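You operate a simulated robot arm through the tools that you are given. There is no shell and no other tool. Be economical: measure what you need, move in short steps, check, and stop when the job is done.

Carry out the task below with a simulated robot arm. There is one attempt and no reset: what you move stays moved.

TASK
Put the box that says "steel" from the crate lid on the red tray and the box marked "seals" on top of the bagged stage.
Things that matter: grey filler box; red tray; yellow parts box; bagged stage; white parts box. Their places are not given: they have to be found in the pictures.

It is judged by the outcome, as a careful person would: the job done as asked, and still so three seconds after it is handed in. It fails if anything else is knocked over, pushed out of place, dropped, spilled or broken.

THE ROBOT
A 7-joint arm with a two-finger parallel gripper, fixed in place. Base frame: the origin is at the foot of the arm, x ahead of it, y to its left, z up; the work surface is at about z = 0. Lengths are in m, angles in rad, forces in N, time in s.
With the tool pointing down near the work surface it reaches from about 0.22 to 0.58 m from the base axis. Its first joint turns from -1.152 to 1.152 rad. Payload 2.5 kg.
Tool frame: the origin (TCP) lies between the finger pads and is the grasp point; the fingertips stand 0.023 m ahead of it; z points along the fingers, y is the line along which they close. The gripper opens to 0.094 m. The fingers are 0.038 m wide and 0.01 m thick; the gripper's body (0.054 by 0.096 m) begins 0.039 m behind the TCP.
Orientation is that of the tool frame in the base frame, as [roll, pitch, yaw] about the fixed x, y, z axes, in that order (R = Rz(yaw) Ry(pitch) Rx(roll)). With the fingers straight down and closing along the base's y, the tool's x points along the base's -x, its y along +y and its z along -z.

THE INTERFACE
- The arm moves only by the tool step_arm. Its arguments are lists of equal length, an entry for each row: "angular": the turn, a rotation vector about the base's x, y, z in rad, a list of three; "delta_pos": the shift along the base's x, y, z in m, a list of three; "claw": the opening, from 0 (shut) to 1 (fully open). In form: {"angular": [[rx, ry, rz], ...], "delta_pos": [[x, y, z], ...], "claw": [claw, ...]}. A call has 1 to 20 rows; each row is the pose to reach, as a shift and turn from the pose commanded when the call began. A row lasts 0.2 s, in which the tool goes at most 0.05 m and 0.15 rad; a call with a longer step from one row to the next is refused whole, and so is a gripper value outside its range. A pose out of reach is approached as far as the arm can. The call stops where the force on the tool passes 40 N (or 10 N more than at its start, if that is more) or the arm is blocked; 0.2 s more then pass. The fingers move at their own pace (about 0.108 m/s each) and stop on an object; they squeeze with about 20 N. The grip force told is the motor's: it shows also when the fingers shut on nothing. Time passes only in rows, and 0.2 s behind the last, so rows that repeat a pose let the fingers close. It gives the time, the measured TCP pose, the force on the tool (base axes), the opening and the grip force at its end, in the units of the frame above (readings bear some noise), and new pictures: "pictures" is both (left out), scene, wrist or none.
- Cameras (640 x 400 px; columns grow to the right, rows downward): "scene" is fixed at [0.1053, -0.4179, 0.5447]; the picture's right is [0.90, -0.43, 0.00], its down [-0.27, -0.57, -0.77] and it looks along [0.33, 0.70, -0.63] (base axes); focal length 282 px, centre (320, 200). "wrist" rides on the gripper at [-0.039, 0, -0.044] in the tool frame; the picture's right is [0.00, -1.00, 0.00], its down [0.97, 0.00, -0.24] and it looks along [0.24, 0.00, 0.97] (tool axes); focal length 218 px, centre (320, 200).
- point_at(camera, pixels): for up to 12 pixels [column, row] of the newest picture of that camera ("zoom" is the newest enlarged one), the place [x, y, z] in the base frame of the surface seen there, good to about 0.002 m, but the place of the scene camera against the robot may be out by one fixed shift of up to 0.025 m in any direction. No time passes.
- enlarge(camera, box): a new picture of the part [left, top, right, bottom] of that camera's present view, enlarged. No time passes.
- finish_job(): hands the job in; it is judged then, once.

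Work in short steps. Measure before you move; look again where a grasp or a placing could have gone wrong, and mend it. You have 60 turns and 120 pictures in all, the two below and enlarged ones among them. Open the gripper and draw the arm clear of the work before you hand the job in, unless the task says otherwise; then end with one line.

The tools are called after "Call:" as name(argument=value, ...) on one line, values as JSON. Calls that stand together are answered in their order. step_arm: Moves the arm, as the interface text tells. Its arguments: {"type":"object","properties":{"angular":{"type":"array"},"delta_pos":{"type":"array"},"claw":{"type":"array"},"pictures":{"type":"string","enum":["both","scene","wrist","none"]}},"required":["angular","delta_pos","claw"]} The other tools are called the same way: point_at (camera, pixels) gives the place of the surface under pixels of a picture; enlarge (camera, box) takes an enlarged picture of a part of a camera's view; finish_job () hands the job in.

At the start:

```text
time: 0.0
position: [0.3281, 0.2768, 0.3169]
ee_rot: [3.14, 0.0, 3.14]
ft_force: [-0.4, 0.6, -0.4]
finger_gap: 0.094
grip_force: 0.0
```

scene: 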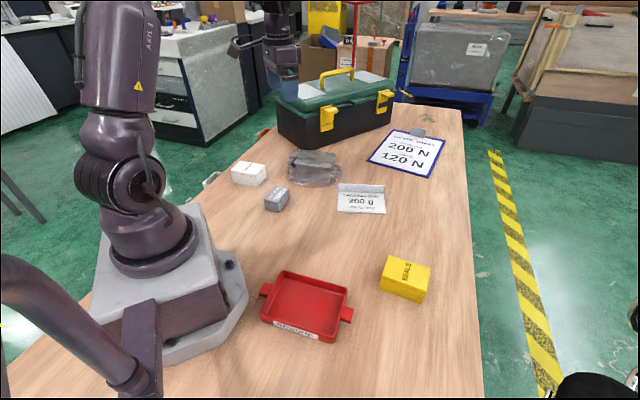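
wrist: 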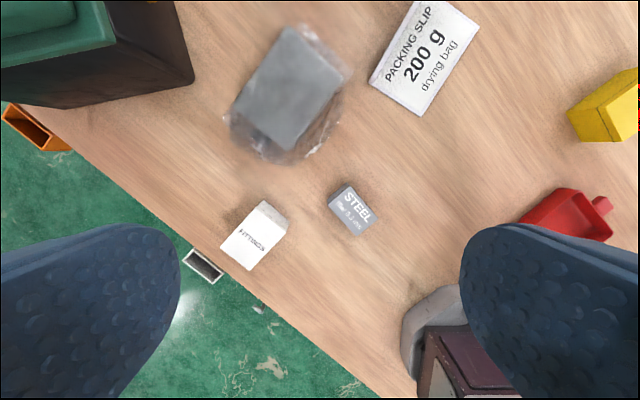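

The grey STEEL box shows at scene (276,199), the white box at (249,173), the bagged stage at (314,167), the yellow box at (405,278) and the red tray at (306,305). I'll enlarge these areas to read the labels and signs.

Call:
enlarge(camera="scene", box=[200, 120, 460, 230])

Call:
enlarge(camera="scene", box=[240, 240, 450, 360])

Call:
enlarge(camera="wrist", box=[180, 0, 500, 280])

Call:
point_at(camera="wrist", pixels=[[350, 209], [331, 204], [350, 186], [375, 211], [357, 236], [285, 90], [250, 140], [266, 210], [310, 170], [420, 150], [292, 28], [340, 75]])

Call:
point_at(camera="scene", pixels=[[405, 275], [388, 256], [430, 265], [424, 284], [381, 275], [305, 300], [278, 196], [313, 160], [284, 275], [347, 290], [268, 316], [333, 335]])

```text
2.46 times, centred on (330, 175) of scene
```

zoom: 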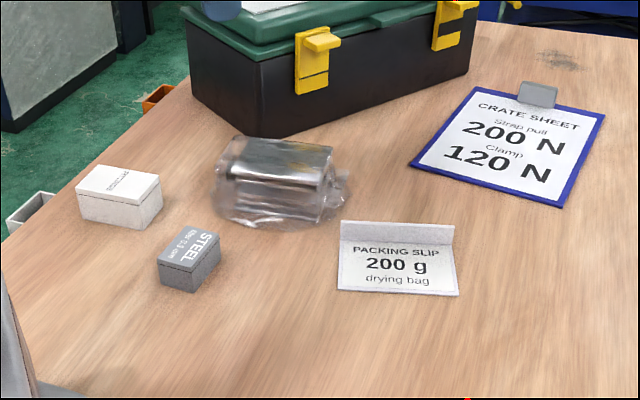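

```text
3.05 times, centred on (345, 300) of scene
```

zoom: 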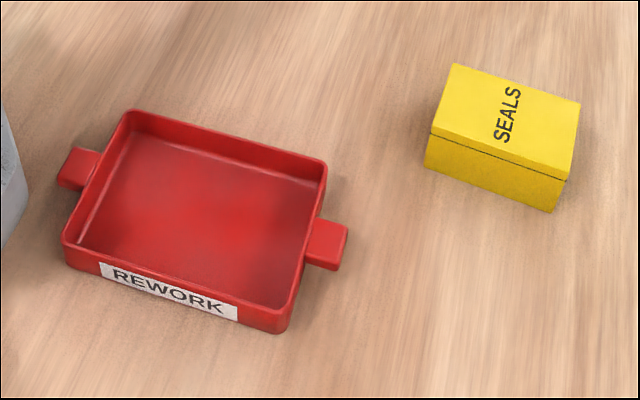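

```text
1.43 times, centred on (340, 140) of wrist
```

zoom: 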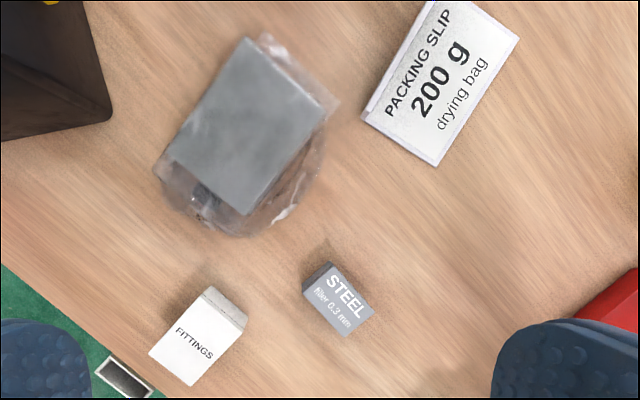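

```text
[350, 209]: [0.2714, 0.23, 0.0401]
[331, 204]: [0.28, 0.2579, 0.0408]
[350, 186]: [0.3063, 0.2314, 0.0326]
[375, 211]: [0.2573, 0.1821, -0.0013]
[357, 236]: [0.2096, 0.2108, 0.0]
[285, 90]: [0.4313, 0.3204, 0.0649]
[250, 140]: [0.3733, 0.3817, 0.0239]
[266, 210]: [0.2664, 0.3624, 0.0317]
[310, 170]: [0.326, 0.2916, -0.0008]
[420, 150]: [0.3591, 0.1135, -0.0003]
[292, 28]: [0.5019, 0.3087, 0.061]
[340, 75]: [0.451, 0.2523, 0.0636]
```

```text
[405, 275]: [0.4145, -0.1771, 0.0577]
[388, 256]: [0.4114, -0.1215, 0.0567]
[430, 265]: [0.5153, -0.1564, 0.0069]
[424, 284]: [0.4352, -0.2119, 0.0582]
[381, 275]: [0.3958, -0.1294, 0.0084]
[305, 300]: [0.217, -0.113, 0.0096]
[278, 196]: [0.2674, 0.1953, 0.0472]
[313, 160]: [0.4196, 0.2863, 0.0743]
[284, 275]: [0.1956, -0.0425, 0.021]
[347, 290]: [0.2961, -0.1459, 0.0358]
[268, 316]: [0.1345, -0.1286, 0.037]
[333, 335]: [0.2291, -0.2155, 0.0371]
```

The grey box is at about (0.27, 0.225) with its top at z 0.04. I'll move above it for an accurate measurement.

Call:
step_arm(angular=[[0, 0, 0], [0, 0, 0], [0, 0, 0]], delta_pos=[[-0.02, -0.02, -0.03], [-0.04, -0.04, -0.06], [-0.06, -0.05, -0.1]], claw=[1, 1, 1], pictures="wrist")

```text
time: 0.8
position: [0.2679, 0.2259, 0.2174]
ee_rot: [-3.141, 0.001, -3.141]
ft_force: [0.0, 0.3, -0.7]
finger_gap: 0.094
grip_force: 0.0
```

wrist: 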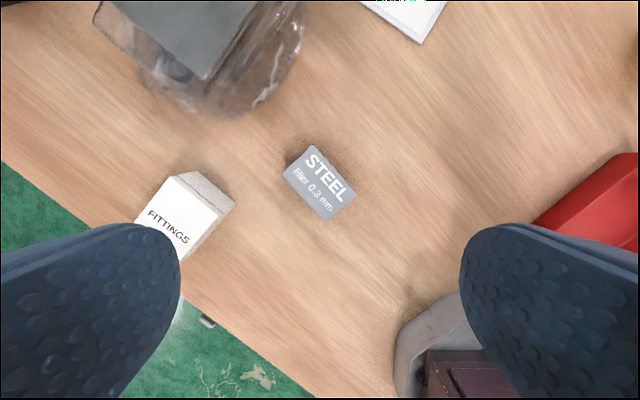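

Call:
enlarge(camera="wrist", box=[270, 130, 370, 230])

Call:
point_at(camera="wrist", pixels=[[312, 147], [285, 174], [327, 217], [354, 192], [320, 182], [198, 60], [280, 75], [600, 200], [550, 220], [630, 156], [410, 35], [235, 206]])

```text
4.00 times, centred on (320, 180) of wrist
```

zoom: 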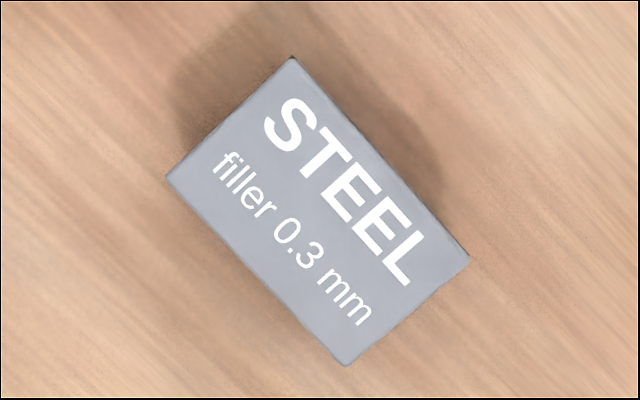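

```text
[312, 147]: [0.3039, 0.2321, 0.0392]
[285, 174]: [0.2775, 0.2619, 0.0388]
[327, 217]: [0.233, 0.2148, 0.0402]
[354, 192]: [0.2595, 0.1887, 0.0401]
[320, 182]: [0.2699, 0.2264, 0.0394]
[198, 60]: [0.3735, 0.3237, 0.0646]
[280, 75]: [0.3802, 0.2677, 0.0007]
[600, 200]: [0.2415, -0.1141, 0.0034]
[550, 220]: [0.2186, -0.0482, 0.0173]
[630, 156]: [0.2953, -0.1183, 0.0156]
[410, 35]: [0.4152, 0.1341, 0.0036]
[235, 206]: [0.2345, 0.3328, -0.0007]
```

The STEEL box is 0.040 × 0.062 m, centred at (0.2685, 0.2253), with its short axis 0.76 rad from y. I'll turn, then descend to z 0.028.

Call:
step_arm(angular=[[0, 0, 0.13], [0, 0, 0.26], [0, 0, 0.39], [0, 0, 0.52], [0, 0, 0.65], [0, 0, 0.76], [0, 0, 0.76], [0, 0, 0.76], [0, 0, 0.76], [0, 0, 0.76]], delta_pos=[[0, 0, 0], [0, 0, -0.02], [0, 0, -0.04], [0, 0, -0.06], [0, 0, -0.08], [0.0005, -0.0005, -0.1], [0.0005, -0.0005, -0.13], [0.0005, -0.0005, -0.155], [0.0005, -0.0005, -0.175], [0.0005, -0.0005, -0.189]], claw=[1, 1, 1, 1, 1, 1, 1, 1, 1, 1])

```text
time: 3.0
position: [0.2676, 0.2263, 0.0273]
ee_rot: [-3.14, 0.001, -2.382]
ft_force: [-0.5, 0.2, 0.4]
finger_gap: 0.094
grip_force: 0.1
```

scene: 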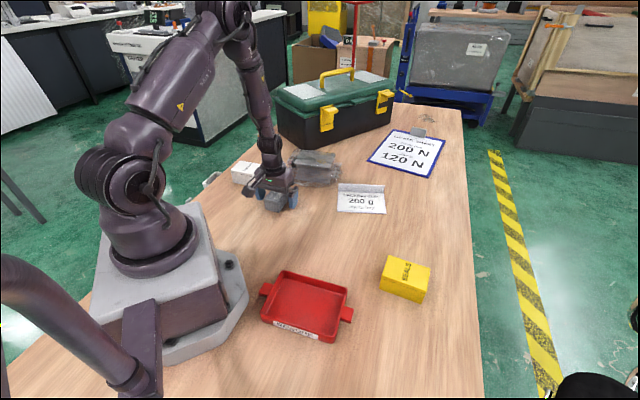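
wrist: 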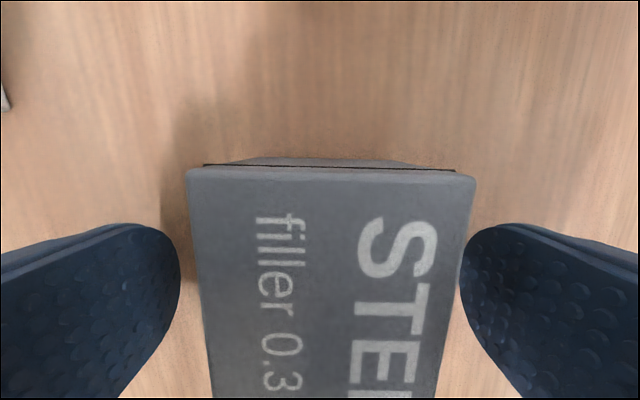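

The box sits centred between the fingers. I'll close on it and lift a little.

Call:
step_arm(angular=[[0, 0, 0], [0, 0, 0], [0, 0, 0], [0, 0, 0], [0, 0, 0], [0, 0, 0]], delta_pos=[[0, 0, 0], [0, 0, 0], [0, 0, 0], [0, 0, 0.01], [0, 0, 0.03], [0, 0, 0.05]], claw=[0, 0, 0, 0, 0, 0])

```text
time: 4.4
position: [0.2676, 0.2261, 0.0777]
ee_rot: [3.141, -0.001, -2.382]
ft_force: [-0.2, -0.1, -1.1]
finger_gap: 0.0445
grip_force: 20.3
```

scene: 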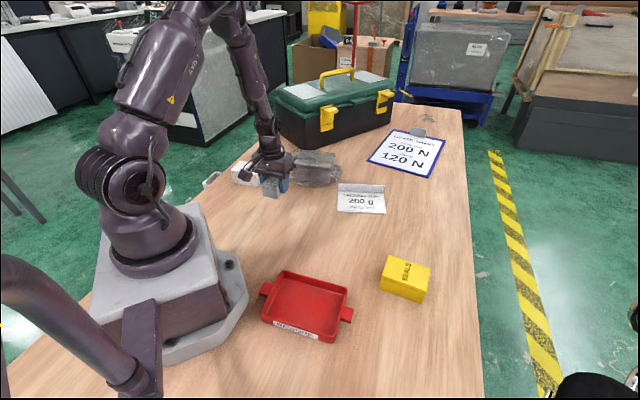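
wrist: 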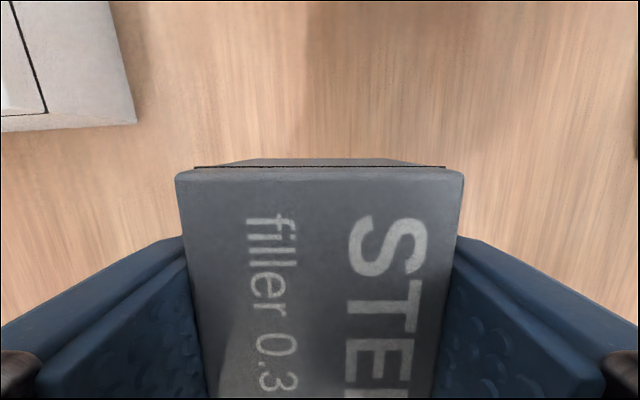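

The box is held (gap 0.0445, the box slightly above nominal width). I'll raise it and carry it over towards the tray.

Call:
step_arm(angular=[[0, 0, 0], [0, 0, 0], [0, 0, 0], [0, 0, 0], [0, 0, 0], [0, 0, 0], [0, 0, 0], [0, 0, 0], [0, 0, 0], [0, 0, 0], [0, 0, 0]], delta_pos=[[0, 0, 0.04], [0, 0, 0.08], [0, 0, 0.12], [0, -0.04, 0.14], [0, -0.08, 0.14], [0, -0.12, 0.14], [-0.01, -0.16, 0.14], [-0.02, -0.2, 0.14], [-0.03, -0.24, 0.14], [-0.03, -0.28, 0.14], [-0.03, -0.31, 0.14]], claw=[0, 0, 0, 0, 0, 0, 0, 0, 0, 0, 0])

```text
time: 6.8
position: [0.2399, -0.0842, 0.2172]
ee_rot: [-3.142, 0.002, -2.382]
ft_force: [-0.4, -0.2, -0.4]
finger_gap: 0.0446
grip_force: 20.0
```

scene: 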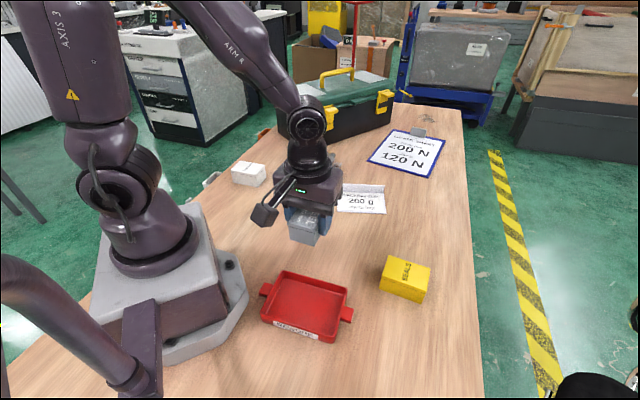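
wrist: 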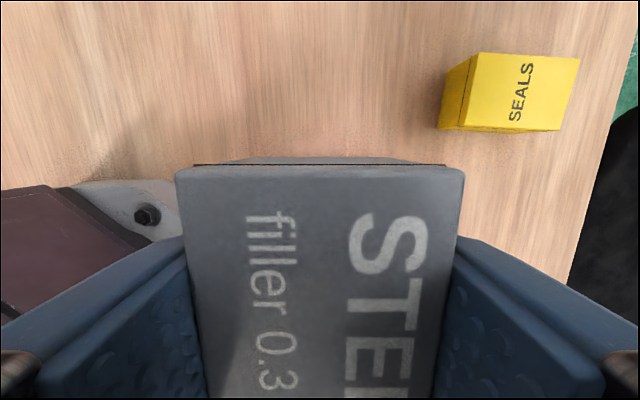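

I'll calibrate the scene camera by comparing the same points on the SEALS box in both cameras.

Call:
enlarge(camera="wrist", box=[430, 30, 610, 150])

Call:
point_at(camera="wrist", pixels=[[481, 55], [577, 59], [560, 128], [466, 126], [521, 92]])

Call:
point_at(camera="scene", pixels=[[390, 257], [429, 268], [425, 291], [382.5, 277], [406, 271.5], [281, 272], [350, 291], [330, 340], [264, 322], [306, 303], [284, 276], [343, 291]])

Call:
enlarge(camera="scene", box=[240, 240, 450, 360])

```text
3.33 times, centred on (520, 90) of wrist
```

zoom: 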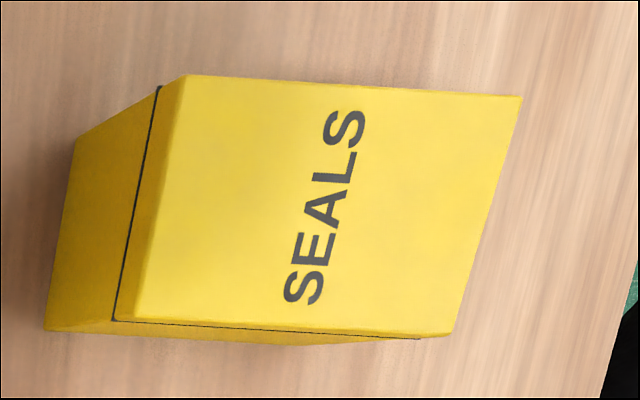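

```text
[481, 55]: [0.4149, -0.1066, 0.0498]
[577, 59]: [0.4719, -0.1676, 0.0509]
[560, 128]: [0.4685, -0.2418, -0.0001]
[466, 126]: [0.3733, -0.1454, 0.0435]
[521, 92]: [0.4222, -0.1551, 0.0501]
```

```text
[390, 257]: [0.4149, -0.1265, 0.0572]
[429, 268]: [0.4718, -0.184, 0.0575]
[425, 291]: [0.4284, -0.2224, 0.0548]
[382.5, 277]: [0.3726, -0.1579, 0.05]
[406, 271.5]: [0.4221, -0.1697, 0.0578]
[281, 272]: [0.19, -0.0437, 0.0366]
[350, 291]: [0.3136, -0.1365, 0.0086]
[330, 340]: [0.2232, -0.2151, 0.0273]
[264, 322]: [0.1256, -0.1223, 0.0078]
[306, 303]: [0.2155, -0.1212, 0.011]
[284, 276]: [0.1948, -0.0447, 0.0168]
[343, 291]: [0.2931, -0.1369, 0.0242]
```

```text
3.05 times, centred on (345, 300) of scene
```

zoom: 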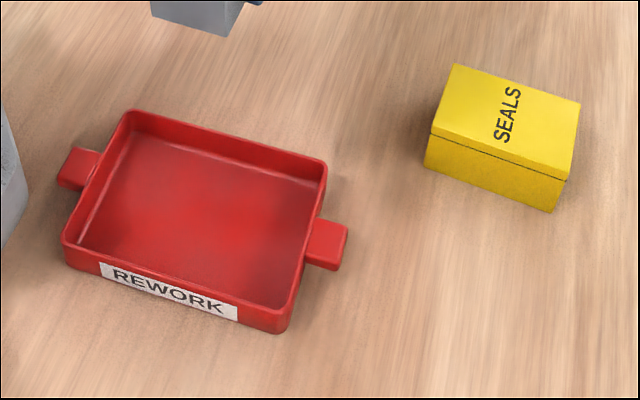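

The scene camera reads about (0, -0.016, +0.0075) off. Now I'll locate the tray rim and floor corners.

Call:
point_at(camera="zoom", pixels=[[131, 113], [323, 164], [284, 325], [67, 244], [200, 200], [125, 145], [308, 195], [278, 300], [85, 245], [75, 168], [325, 245], [190, 220]])

```text
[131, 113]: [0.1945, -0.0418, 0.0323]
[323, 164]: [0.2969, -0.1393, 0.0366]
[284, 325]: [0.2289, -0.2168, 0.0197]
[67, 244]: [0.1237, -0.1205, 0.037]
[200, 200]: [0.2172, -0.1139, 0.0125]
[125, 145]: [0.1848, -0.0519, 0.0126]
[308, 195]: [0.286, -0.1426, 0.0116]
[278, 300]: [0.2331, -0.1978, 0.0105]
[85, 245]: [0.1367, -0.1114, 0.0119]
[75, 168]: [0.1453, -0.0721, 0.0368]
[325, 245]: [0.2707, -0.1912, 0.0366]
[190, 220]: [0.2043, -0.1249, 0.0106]
```

The tray centre is about (0.211, -0.111), with the floor at z 0.004 and the rim at 0.029. The box's long side fits across the tray with about 7 mm on each side, so I'll hover low and check.

Call:
step_arm(angular=[[0, 0, 0.03], [0, 0, 0.07], [0, 0, 0.07], [0, 0, 0.07]], delta_pos=[[-0.015, -0.014, -0.03], [-0.029, -0.027, -0.06], [-0.029, -0.027, -0.1], [-0.029, -0.027, -0.134]], claw=[0, 0, 0, 0])

Call:
enlarge(camera="scene", box=[220, 200, 430, 360])

```text
time: 7.8
position: [0.2103, -0.1099, 0.0837]
ee_rot: [3.14, 0.001, -2.311]
ft_force: [0.2, 0.1, -1.3]
finger_gap: 0.0445
grip_force: 20.5
```

scene: 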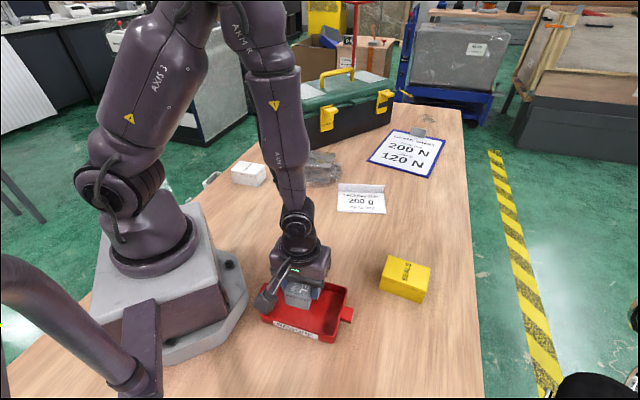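
wrist: 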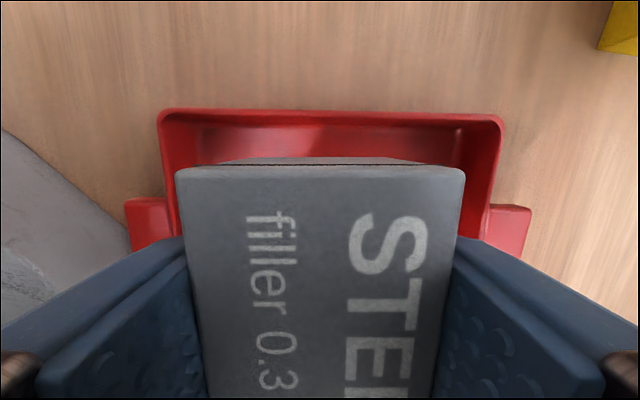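

```text
2.50 times, centred on (325, 280) of scene
```

zoom: 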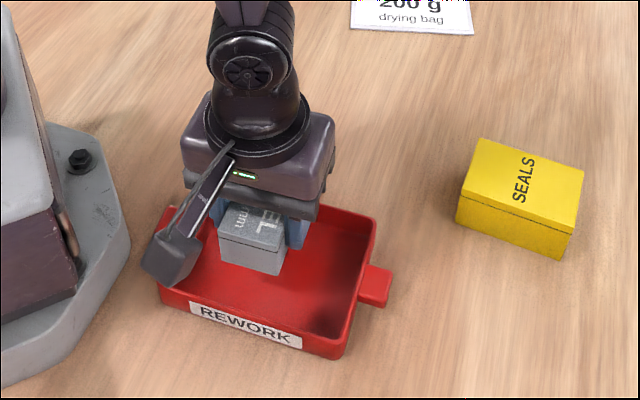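

The tray's far rim runs at wrist row ~113, columns 160–502, square to the box. I'll measure the far wall to check the along-box clearance.

Call:
point_at(camera="wrist", pixels=[[330, 113], [330, 122], [240, 158], [163, 112], [501, 118], [330, 155], [330, 170], [150, 220], [508, 225]])

```text
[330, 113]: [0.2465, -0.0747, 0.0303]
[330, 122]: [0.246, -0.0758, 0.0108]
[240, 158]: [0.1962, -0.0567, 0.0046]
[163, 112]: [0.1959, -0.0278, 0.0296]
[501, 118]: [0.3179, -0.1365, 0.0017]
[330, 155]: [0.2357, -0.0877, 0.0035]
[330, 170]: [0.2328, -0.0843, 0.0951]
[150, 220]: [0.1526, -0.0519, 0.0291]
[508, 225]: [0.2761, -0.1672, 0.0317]
```

Clearances are fine all round. I'll lower to just above the floor and release.

Call:
step_arm(angular=[[0, 0, 0], [0, 0, 0], [0, 0, 0], [0, 0, 0], [0, 0, 0], [0, 0, 0], [0, 0, 0]], delta_pos=[[0.002, 0.002, -0.02], [0.002, 0.002, -0.04], [0.002, 0.002, -0.0525], [0.002, 0.002, -0.0525], [0.002, 0.002, -0.0525], [0.002, 0.002, -0.0525], [0.002, 0.002, -0.0525]], claw=[0, 0, 0, 0, 0.72, 0.72, 0.72])

```text
time: 9.4
position: [0.2138, -0.1083, 0.0327]
ee_rot: [-3.142, 0.001, -2.313]
ft_force: [0.0, 0.4, -0.7]
finger_gap: 0.0679
grip_force: 0.1
```

scene: 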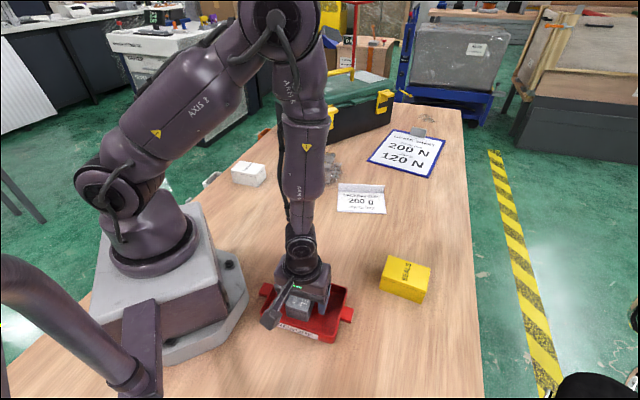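
wrist: 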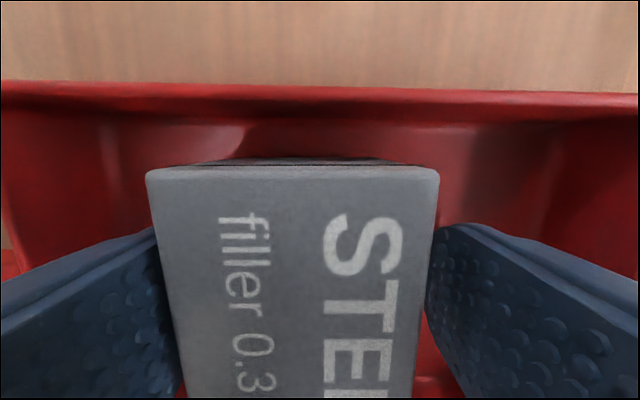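

The STEEL box is released on the tray floor. I'll lift clear, then turn and go over the SEALS box.

Call:
step_arm(angular=[[0, 0, 0], [0, 0, 0], [0, 0, 0], [0, 0, 0], [0, 0, 0], [0, 0, -0.14], [0, 0, -0.28], [0, 0, -0.42], [0, 0, -0.56], [0, 0, -0.7], [0, 0, -0.84], [0, 0, -0.98], [0, 0, -1.12], [0, 0, -1.26], [0, 0, -1.4], [0, 0, -1.5], [0, 0, -1.58]], delta_pos=[[0, 0, 0.02], [0, 0, 0.05], [0, 0, 0.09], [0, 0, 0.13], [0, 0, 0.17], [0.02, 0, 0.17], [0.04, 0, 0.17], [0.06, 0, 0.17], [0.08, -0.01, 0.17], [0.1, -0.02, 0.17], [0.12, -0.03, 0.17], [0.14, -0.04, 0.17], [0.16, -0.048, 0.17], [0.18, -0.048, 0.17], [0.2, -0.048, 0.17], [0.208, -0.048, 0.17], [0.208, -0.048, 0.17]], claw=[0.72, 0.72, 0.72, 1, 1, 1, 1, 1, 1, 1, 1, 1, 1, 1, 1, 1, 1])

Call:
enlarge(camera="scene", box=[220, 220, 430, 360])

```text
time: 13.0
position: [0.4194, -0.156, 0.2019]
ee_rot: [3.141, 0.0, 2.39]
ft_force: [0.3, 0.1, 0.2]
finger_gap: 0.0943
grip_force: 0.1
```

scene: 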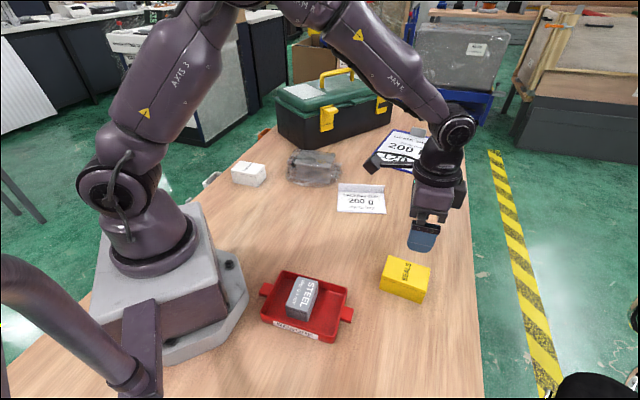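
wrist: 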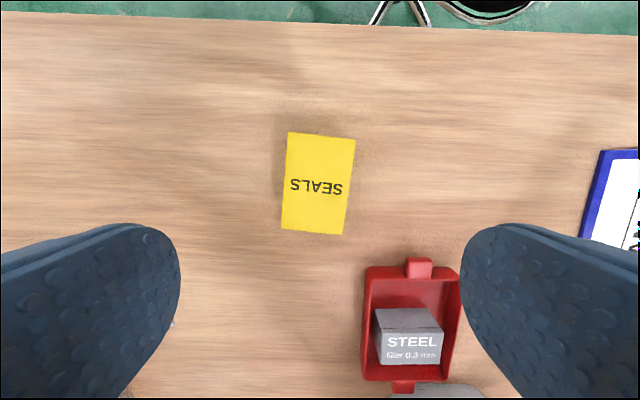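

```text
2.86 times, centred on (325, 290) of scene
```

zoom: 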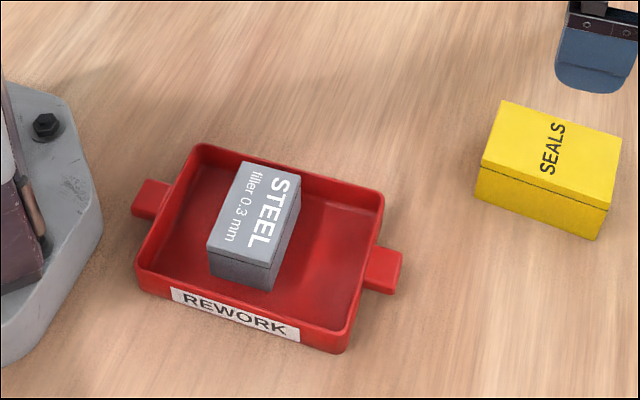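

The STEEL box rests well in the tray. I'll measure the SEALS box's top corners: wrist (289,132), (355,139), (343,234), (281,229).

Call:
point_at(camera="wrist", pixels=[[290, 134], [354, 140], [342, 233], [282, 228], [318, 184]])

Call:
enlarge(camera="scene", box=[220, 120, 420, 230])

```text
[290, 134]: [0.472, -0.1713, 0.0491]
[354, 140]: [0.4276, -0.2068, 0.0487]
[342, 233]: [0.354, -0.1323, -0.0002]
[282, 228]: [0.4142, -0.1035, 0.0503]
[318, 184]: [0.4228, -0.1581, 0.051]
```

```text
3.20 times, centred on (320, 175) of scene
```

zoom: 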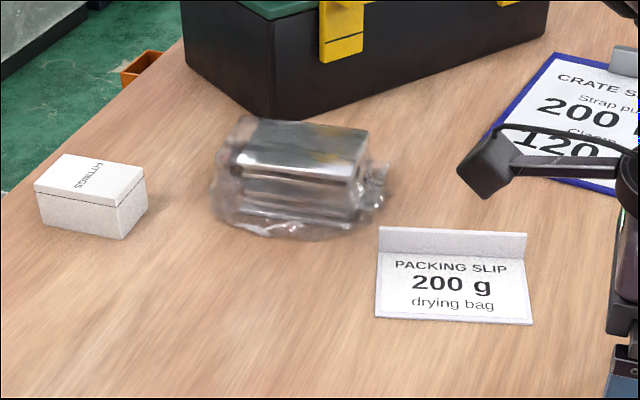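

The SEALS box is centred at (0.421, -0.155) and needs about 0.105 rad more turn. I'll descend to z 0.028 with the gripper open.

Call:
step_arm(angular=[[0, 0, -0.105], [0, 0, -0.105], [0, 0, -0.105], [0, 0, -0.105], [0, 0, -0.105], [0, 0, -0.105]], delta_pos=[[0.001, 0.001, -0.04], [0.001, 0.001, -0.08], [0.001, 0.001, -0.115], [0.001, 0.001, -0.14], [0.001, 0.001, -0.16], [0.001, 0.001, -0.174]], claw=[1, 1, 1, 1, 1, 1])

```text
time: 14.4
position: [0.4197, -0.1557, 0.0271]
ee_rot: [3.141, 0.002, 2.286]
ft_force: [-0.8, 0.2, -0.2]
finger_gap: 0.094
grip_force: 0.0
```

scene: 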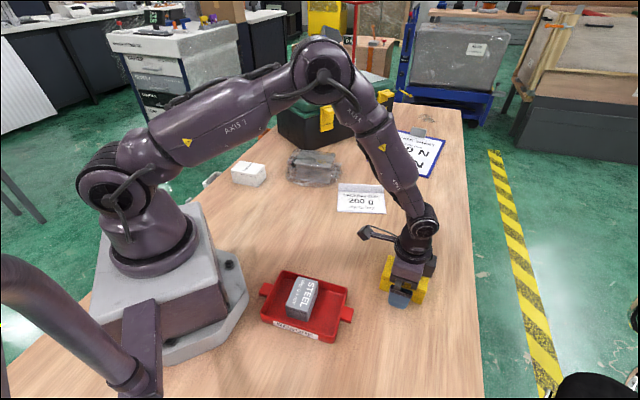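
wrist: 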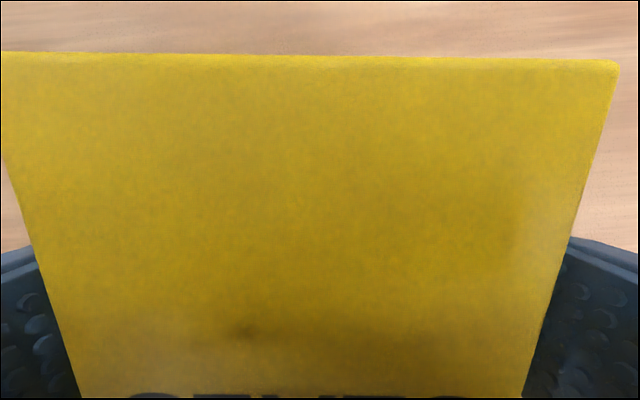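

The box is between the fingers; I'll close and lift a little.

Call:
step_arm(angular=[[0, 0, 0], [0, 0, 0], [0, 0, 0], [0, 0, 0], [0, 0, 0], [0, 0, 0]], delta_pos=[[0, 0, 0], [0, 0, 0], [0, 0, 0], [0, 0, 0.01], [0, 0, 0.03], [0, 0, 0.05]], claw=[0, 0, 0, 0, 0, 0])

```text
time: 15.8
position: [0.4229, -0.1554, 0.0781]
ee_rot: [-3.141, 0.001, 2.287]
ft_force: [0.3, -0.7, -1.2]
finger_gap: 0.0598
grip_force: 20.1
```

scene: 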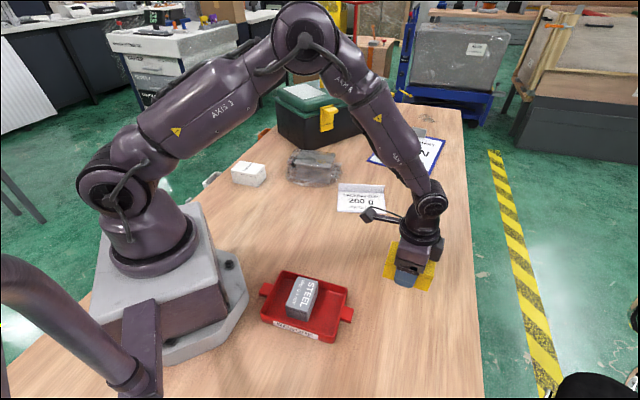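
wrist: 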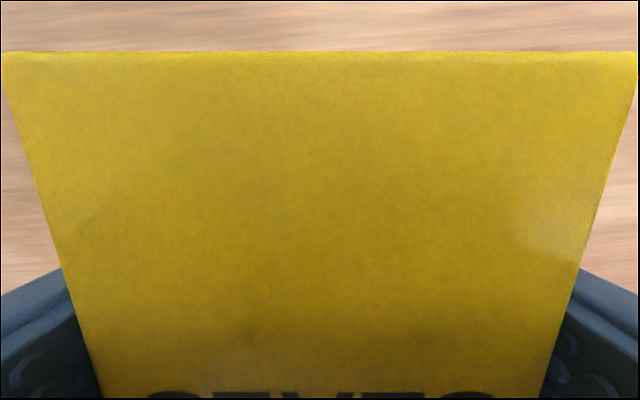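

Held securely. I'll measure the stage's top face in the enlarged scene view (correction 0, +0.0155, -0.0075).

Call:
enlarge(camera="scene", box=[275, 135, 355, 195])

Call:
point_at(camera="scene", pixels=[[296, 150], [300, 152], [315, 152], [330, 154], [332, 158], [328, 165], [313, 160], [300, 158], [293, 163], [310, 166], [335, 160], [325, 163]])

```text
6.67 times, centred on (315, 165) of scene
```

zoom: 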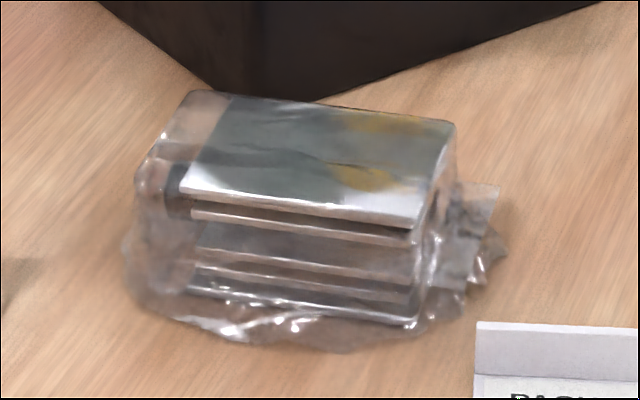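

```text
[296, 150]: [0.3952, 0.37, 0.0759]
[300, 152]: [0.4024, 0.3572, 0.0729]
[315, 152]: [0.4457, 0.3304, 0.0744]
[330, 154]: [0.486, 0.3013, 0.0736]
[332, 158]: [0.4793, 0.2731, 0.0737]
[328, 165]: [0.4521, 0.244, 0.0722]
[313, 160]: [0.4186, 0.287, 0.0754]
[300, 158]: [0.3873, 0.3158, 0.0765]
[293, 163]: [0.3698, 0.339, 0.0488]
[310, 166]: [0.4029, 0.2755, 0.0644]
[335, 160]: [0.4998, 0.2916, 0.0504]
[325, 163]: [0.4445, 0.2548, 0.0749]
```

Call:
point_at(camera="zoom", pixels=[[235, 102], [447, 126], [411, 220], [186, 186], [315, 155], [195, 98], [150, 162], [330, 120], [300, 185], [440, 170], [205, 140]])

```text
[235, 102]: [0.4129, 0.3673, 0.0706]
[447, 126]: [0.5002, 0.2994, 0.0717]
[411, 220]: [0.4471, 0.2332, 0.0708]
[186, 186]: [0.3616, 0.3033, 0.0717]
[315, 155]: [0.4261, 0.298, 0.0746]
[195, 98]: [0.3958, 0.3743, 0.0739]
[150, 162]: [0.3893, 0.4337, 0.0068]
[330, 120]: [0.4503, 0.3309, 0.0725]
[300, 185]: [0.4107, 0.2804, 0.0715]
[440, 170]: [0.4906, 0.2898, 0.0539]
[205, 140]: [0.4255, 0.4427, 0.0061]
```

Stage top centre is about (0.433, 0.316), top z about 0.065, long axis near -40°. I'll measure the toolbox, as it stands close by.

Call:
point_at(camera="scene", pixels=[[305, 143], [309, 146], [303, 112], [303, 120], [285, 105], [280, 130], [340, 135], [338, 108], [385, 118], [388, 95], [350, 70], [326, 128]])

```text
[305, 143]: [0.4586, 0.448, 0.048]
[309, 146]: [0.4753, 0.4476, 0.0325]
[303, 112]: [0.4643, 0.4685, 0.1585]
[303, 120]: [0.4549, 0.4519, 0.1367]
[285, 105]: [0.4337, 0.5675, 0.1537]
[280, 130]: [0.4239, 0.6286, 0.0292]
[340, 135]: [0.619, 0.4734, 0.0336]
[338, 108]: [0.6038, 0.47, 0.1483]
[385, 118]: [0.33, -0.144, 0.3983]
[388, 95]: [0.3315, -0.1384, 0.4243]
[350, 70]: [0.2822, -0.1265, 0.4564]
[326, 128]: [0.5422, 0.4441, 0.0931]
```

The toolbox is about 0.11 m clear of the gripper there. I'll lift and carry the SEALS box over the stage, stopping above it.

Call:
step_arm(angular=[[0, 0, 0], [0, 0, 0], [0, 0, 0], [0, 0, 0], [0, 0, 0], [0, 0, 0], [0, 0, 0], [0, 0, 0], [0, 0, 0.03], [0, 0, 0.06], [0, 0, 0.09], [0, 0, 0.12], [0, 0, 0.15], [0, 0, 0.15], [0, 0, 0.15], [0, 0, 0.15]], delta_pos=[[0, 0, 0.04], [0, 0, 0.08], [0, 0, 0.12], [0, 0.04, 0.12], [0, 0.08, 0.12], [0, 0.12, 0.12], [0, 0.16, 0.12], [0, 0.2, 0.12], [0, 0.24, 0.12], [0, 0.28, 0.12], [0, 0.32, 0.12], [0, 0.36, 0.12], [0.005, 0.4, 0.12], [0.01, 0.44, 0.12], [0.011, 0.471, 0.12], [0.011, 0.471, 0.12]], claw=[0, 0, 0, 0, 0, 0, 0, 0, 0, 0, 0, 0, 0, 0, 0, 0])

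Call:
enlarge(camera="scene", box=[220, 80, 420, 205])

```text
time: 19.2
position: [0.4331, 0.317, 0.1988]
ee_rot: [-3.141, 0.0, 2.437]
ft_force: [-0.3, 0.3, -2.0]
finger_gap: 0.0601
grip_force: 20.1
```

scene: 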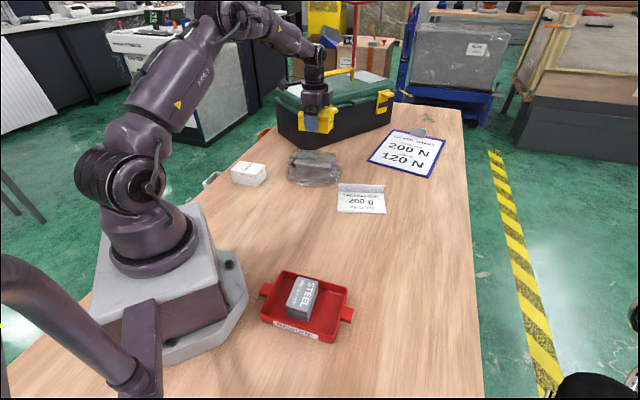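
wrist: 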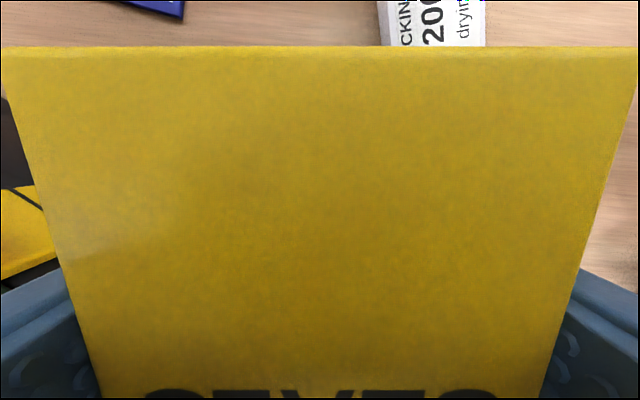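

```text
3.20 times, centred on (320, 142) of scene
```

zoom: 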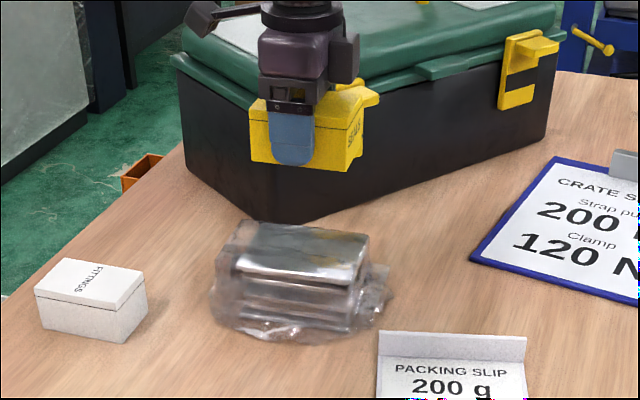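

Aligned over the stage. I'll descend to about 2 cm above and look again.

Call:
step_arm(angular=[[0, 0, 0], [0, 0, 0], [0, 0, 0], [0, 0, 0]], delta_pos=[[0, 0, -0.03], [0, 0, -0.055], [0, 0, -0.08], [0, 0, -0.09]], claw=[0, 0, 0, 0])

Call:
enlarge(camera="scene", box=[260, 110, 370, 200])

```text
time: 20.2
position: [0.4312, 0.3168, 0.1087]
ee_rot: [3.139, -0.001, 2.437]
ft_force: [1.3, -0.1, -1.7]
finger_gap: 0.0599
grip_force: 19.8
```

scene: 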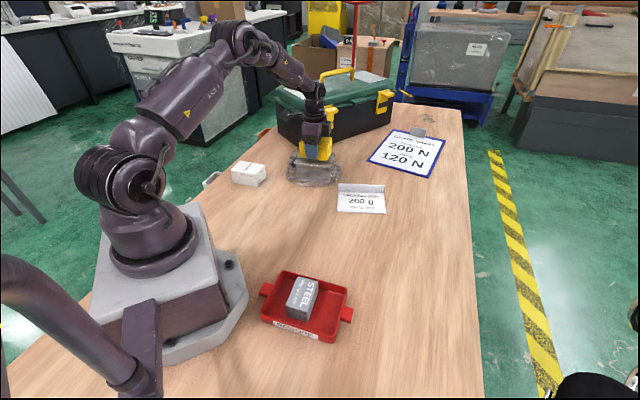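
wrist: 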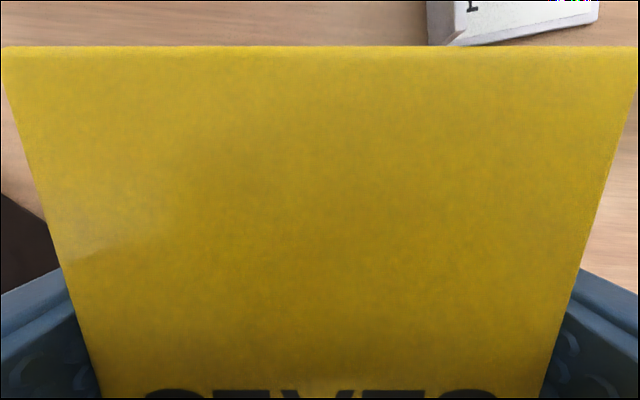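

```text
4.44 times, centred on (315, 155) of scene
```

zoom: 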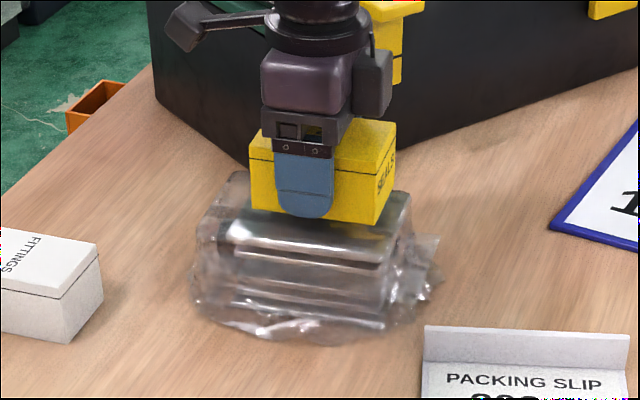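

The box hovers centred over the plate. I'll lower gently and watch the force.

Call:
step_arm(angular=[[0, 0, 0], [0, 0, 0], [0, 0, 0]], delta_pos=[[0, 0, -0.006], [0, 0, -0.011], [0, 0, -0.014]], claw=[0, 0, 0], pictures="none")

Call:
enlarge(camera="scene", box=[260, 110, 370, 200])

```text
time: 21.0
position: [0.4313, 0.3163, 0.0961]
ee_rot: [3.139, 0.001, 2.436]
ft_force: [-6.0, -5.6, 17.0]
finger_gap: 0.0597
grip_force: 19.8
```

```text
4.44 times, centred on (315, 155) of scene
```

zoom: 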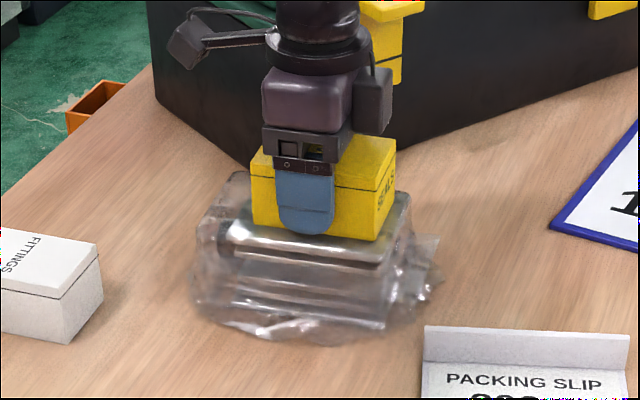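

Contact with 17 N: the box is on the stage. I'll back off 2 mm to relieve the load, then open.

Call:
step_arm(angular=[[0, 0, 0], [0, 0, 0], [0, 0, 0], [0, 0, 0], [0, 0, 0]], delta_pos=[[0, 0, 0.002], [0, 0, 0.002], [0, 0, 0.002], [0, 0, 0.002], [0, 0, 0.002]], claw=[0, 0, 0.75, 0.9, 0.9])

Call:
enlarge(camera="scene", box=[260, 110, 370, 200])

```text
time: 22.2
position: [0.4307, 0.3155, 0.0954]
ee_rot: [-3.14, 0.001, 2.436]
ft_force: [-0.3, -0.1, -0.1]
finger_gap: 0.0848
grip_force: 0.0
```

scene: 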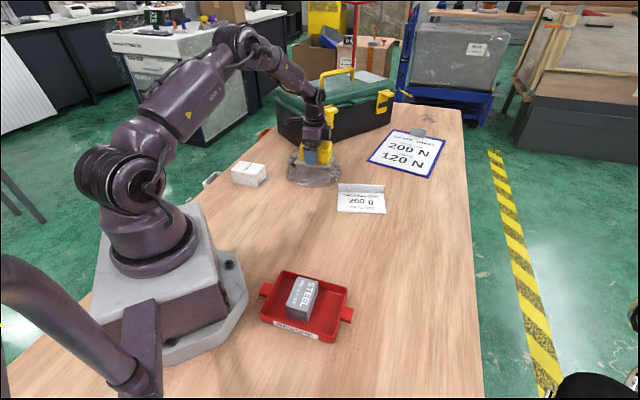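
wrist: 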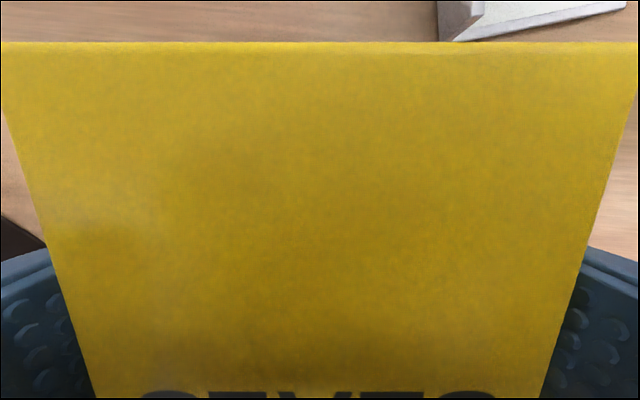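

```text
4.44 times, centred on (315, 155) of scene
```

zoom: 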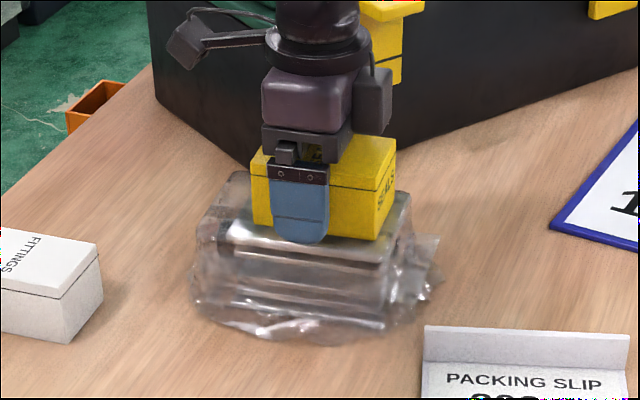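

Released and steady. I'll rise straight up, then draw back clear.

Call:
step_arm(angular=[[0, 0, 0], [0, 0, 0], [0, 0, 0], [0, 0, 0], [0, 0, 0], [0, 0, 0], [0, 0, 0], [0, 0, 0]], delta_pos=[[0, 0, 0.01], [0, 0, 0.03], [0, 0, 0.07], [0, 0, 0.11], [0, 0, 0.15], [-0.04, -0.02, 0.17], [-0.08, -0.05, 0.18], [-0.11, -0.09, 0.18]], claw=[0.9, 0.9, 1, 1, 1, 1, 1, 1])

Call:
enlarge(camera="scene", box=[220, 100, 420, 230])

```text
refused: row 7 steps farther than a row can; nothing moved
```

```text
3.08 times, centred on (320, 165) of scene
```

zoom: 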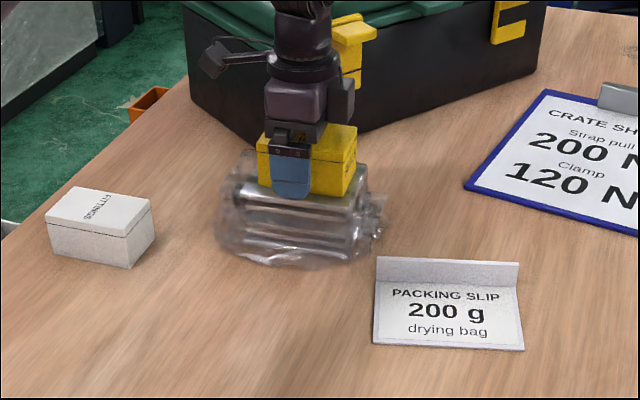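

One row was too long; I'll repeat with shorter steps.

Call:
step_arm(angular=[[0, 0, 0], [0, 0, 0], [0, 0, 0], [0, 0, 0], [0, 0, 0], [0, 0, 0], [0, 0, 0], [0, 0, 0], [0, 0, 0]], delta_pos=[[0, 0, 0.01], [0, 0, 0.03], [0, 0, 0.07], [0, 0, 0.11], [0, 0, 0.15], [-0.03, -0.02, 0.17], [-0.06, -0.04, 0.18], [-0.09, -0.07, 0.18], [-0.11, -0.1, 0.18]], claw=[0.9, 0.9, 1, 1, 1, 1, 1, 1, 1])

Call:
enlarge(camera="scene", box=[220, 100, 420, 230])

```text
time: 24.2
position: [0.3206, 0.2153, 0.2782]
ee_rot: [3.14, 0.0, 2.438]
ft_force: [-0.2, -0.2, 0.3]
finger_gap: 0.0946
grip_force: 0.1
```

scene: 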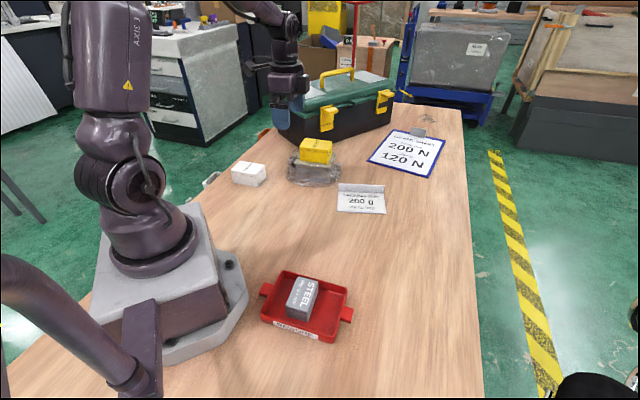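
wrist: 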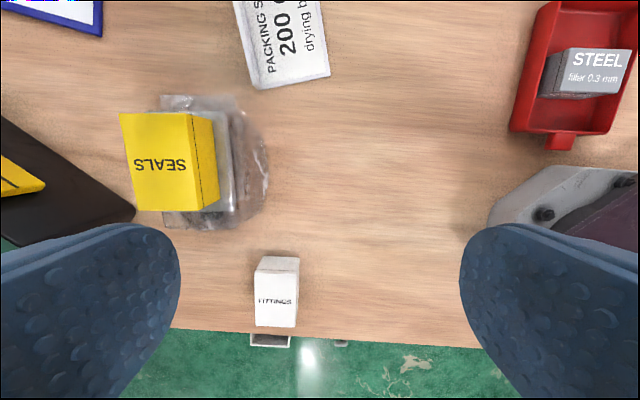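

```text
3.08 times, centred on (320, 165) of scene
```

zoom: 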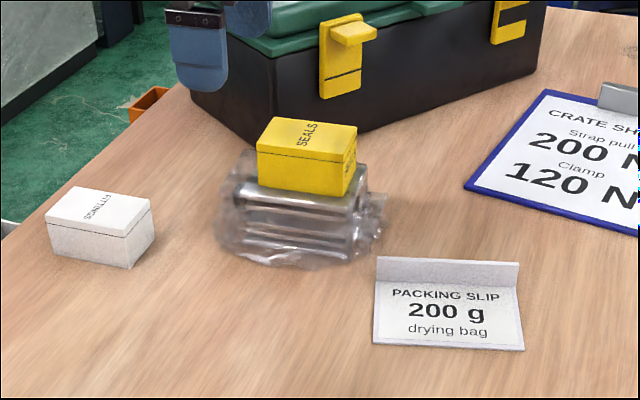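

SEALS stands level on the stage, a little towards the rear. I'll check its support from measured points.

Call:
point_at(camera="wrist", pixels=[[123, 116], [189, 116], [198, 207], [138, 208], [162, 162], [228, 160], [222, 200], [235, 130]])

Call:
point_at(camera="zoom", pixels=[[300, 140], [278, 120], [354, 128], [342, 158], [262, 146], [300, 200], [345, 205], [246, 185]])

```text
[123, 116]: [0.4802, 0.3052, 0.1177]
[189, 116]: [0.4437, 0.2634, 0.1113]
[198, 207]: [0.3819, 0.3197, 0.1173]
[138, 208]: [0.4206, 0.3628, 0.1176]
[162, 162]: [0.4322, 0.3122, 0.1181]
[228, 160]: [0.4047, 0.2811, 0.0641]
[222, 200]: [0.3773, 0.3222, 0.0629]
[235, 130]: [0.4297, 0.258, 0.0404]
```

```text
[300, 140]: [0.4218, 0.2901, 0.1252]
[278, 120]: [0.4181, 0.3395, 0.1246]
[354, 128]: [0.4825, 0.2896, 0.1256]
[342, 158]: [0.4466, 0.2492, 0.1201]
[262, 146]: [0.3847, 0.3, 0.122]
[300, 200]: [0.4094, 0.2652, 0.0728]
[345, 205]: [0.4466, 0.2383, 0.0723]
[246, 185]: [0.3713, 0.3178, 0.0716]
```

The SEALS box is level (its top is a uniform z of about 0.1175) and centred within a few millimetres of the stage plate. The STEEL box lies in the red tray, nothing else has moved, and the gripper is open and clear, so I'm handing in.

Call:
finish_job()

```text
The job is handed in.
```

The "steel" box is in the red tray and the "seals" box is on top of the bagged stage, both at rest in the last pictures; nothing else looked disturbed, and the arm is open and drawn clear.
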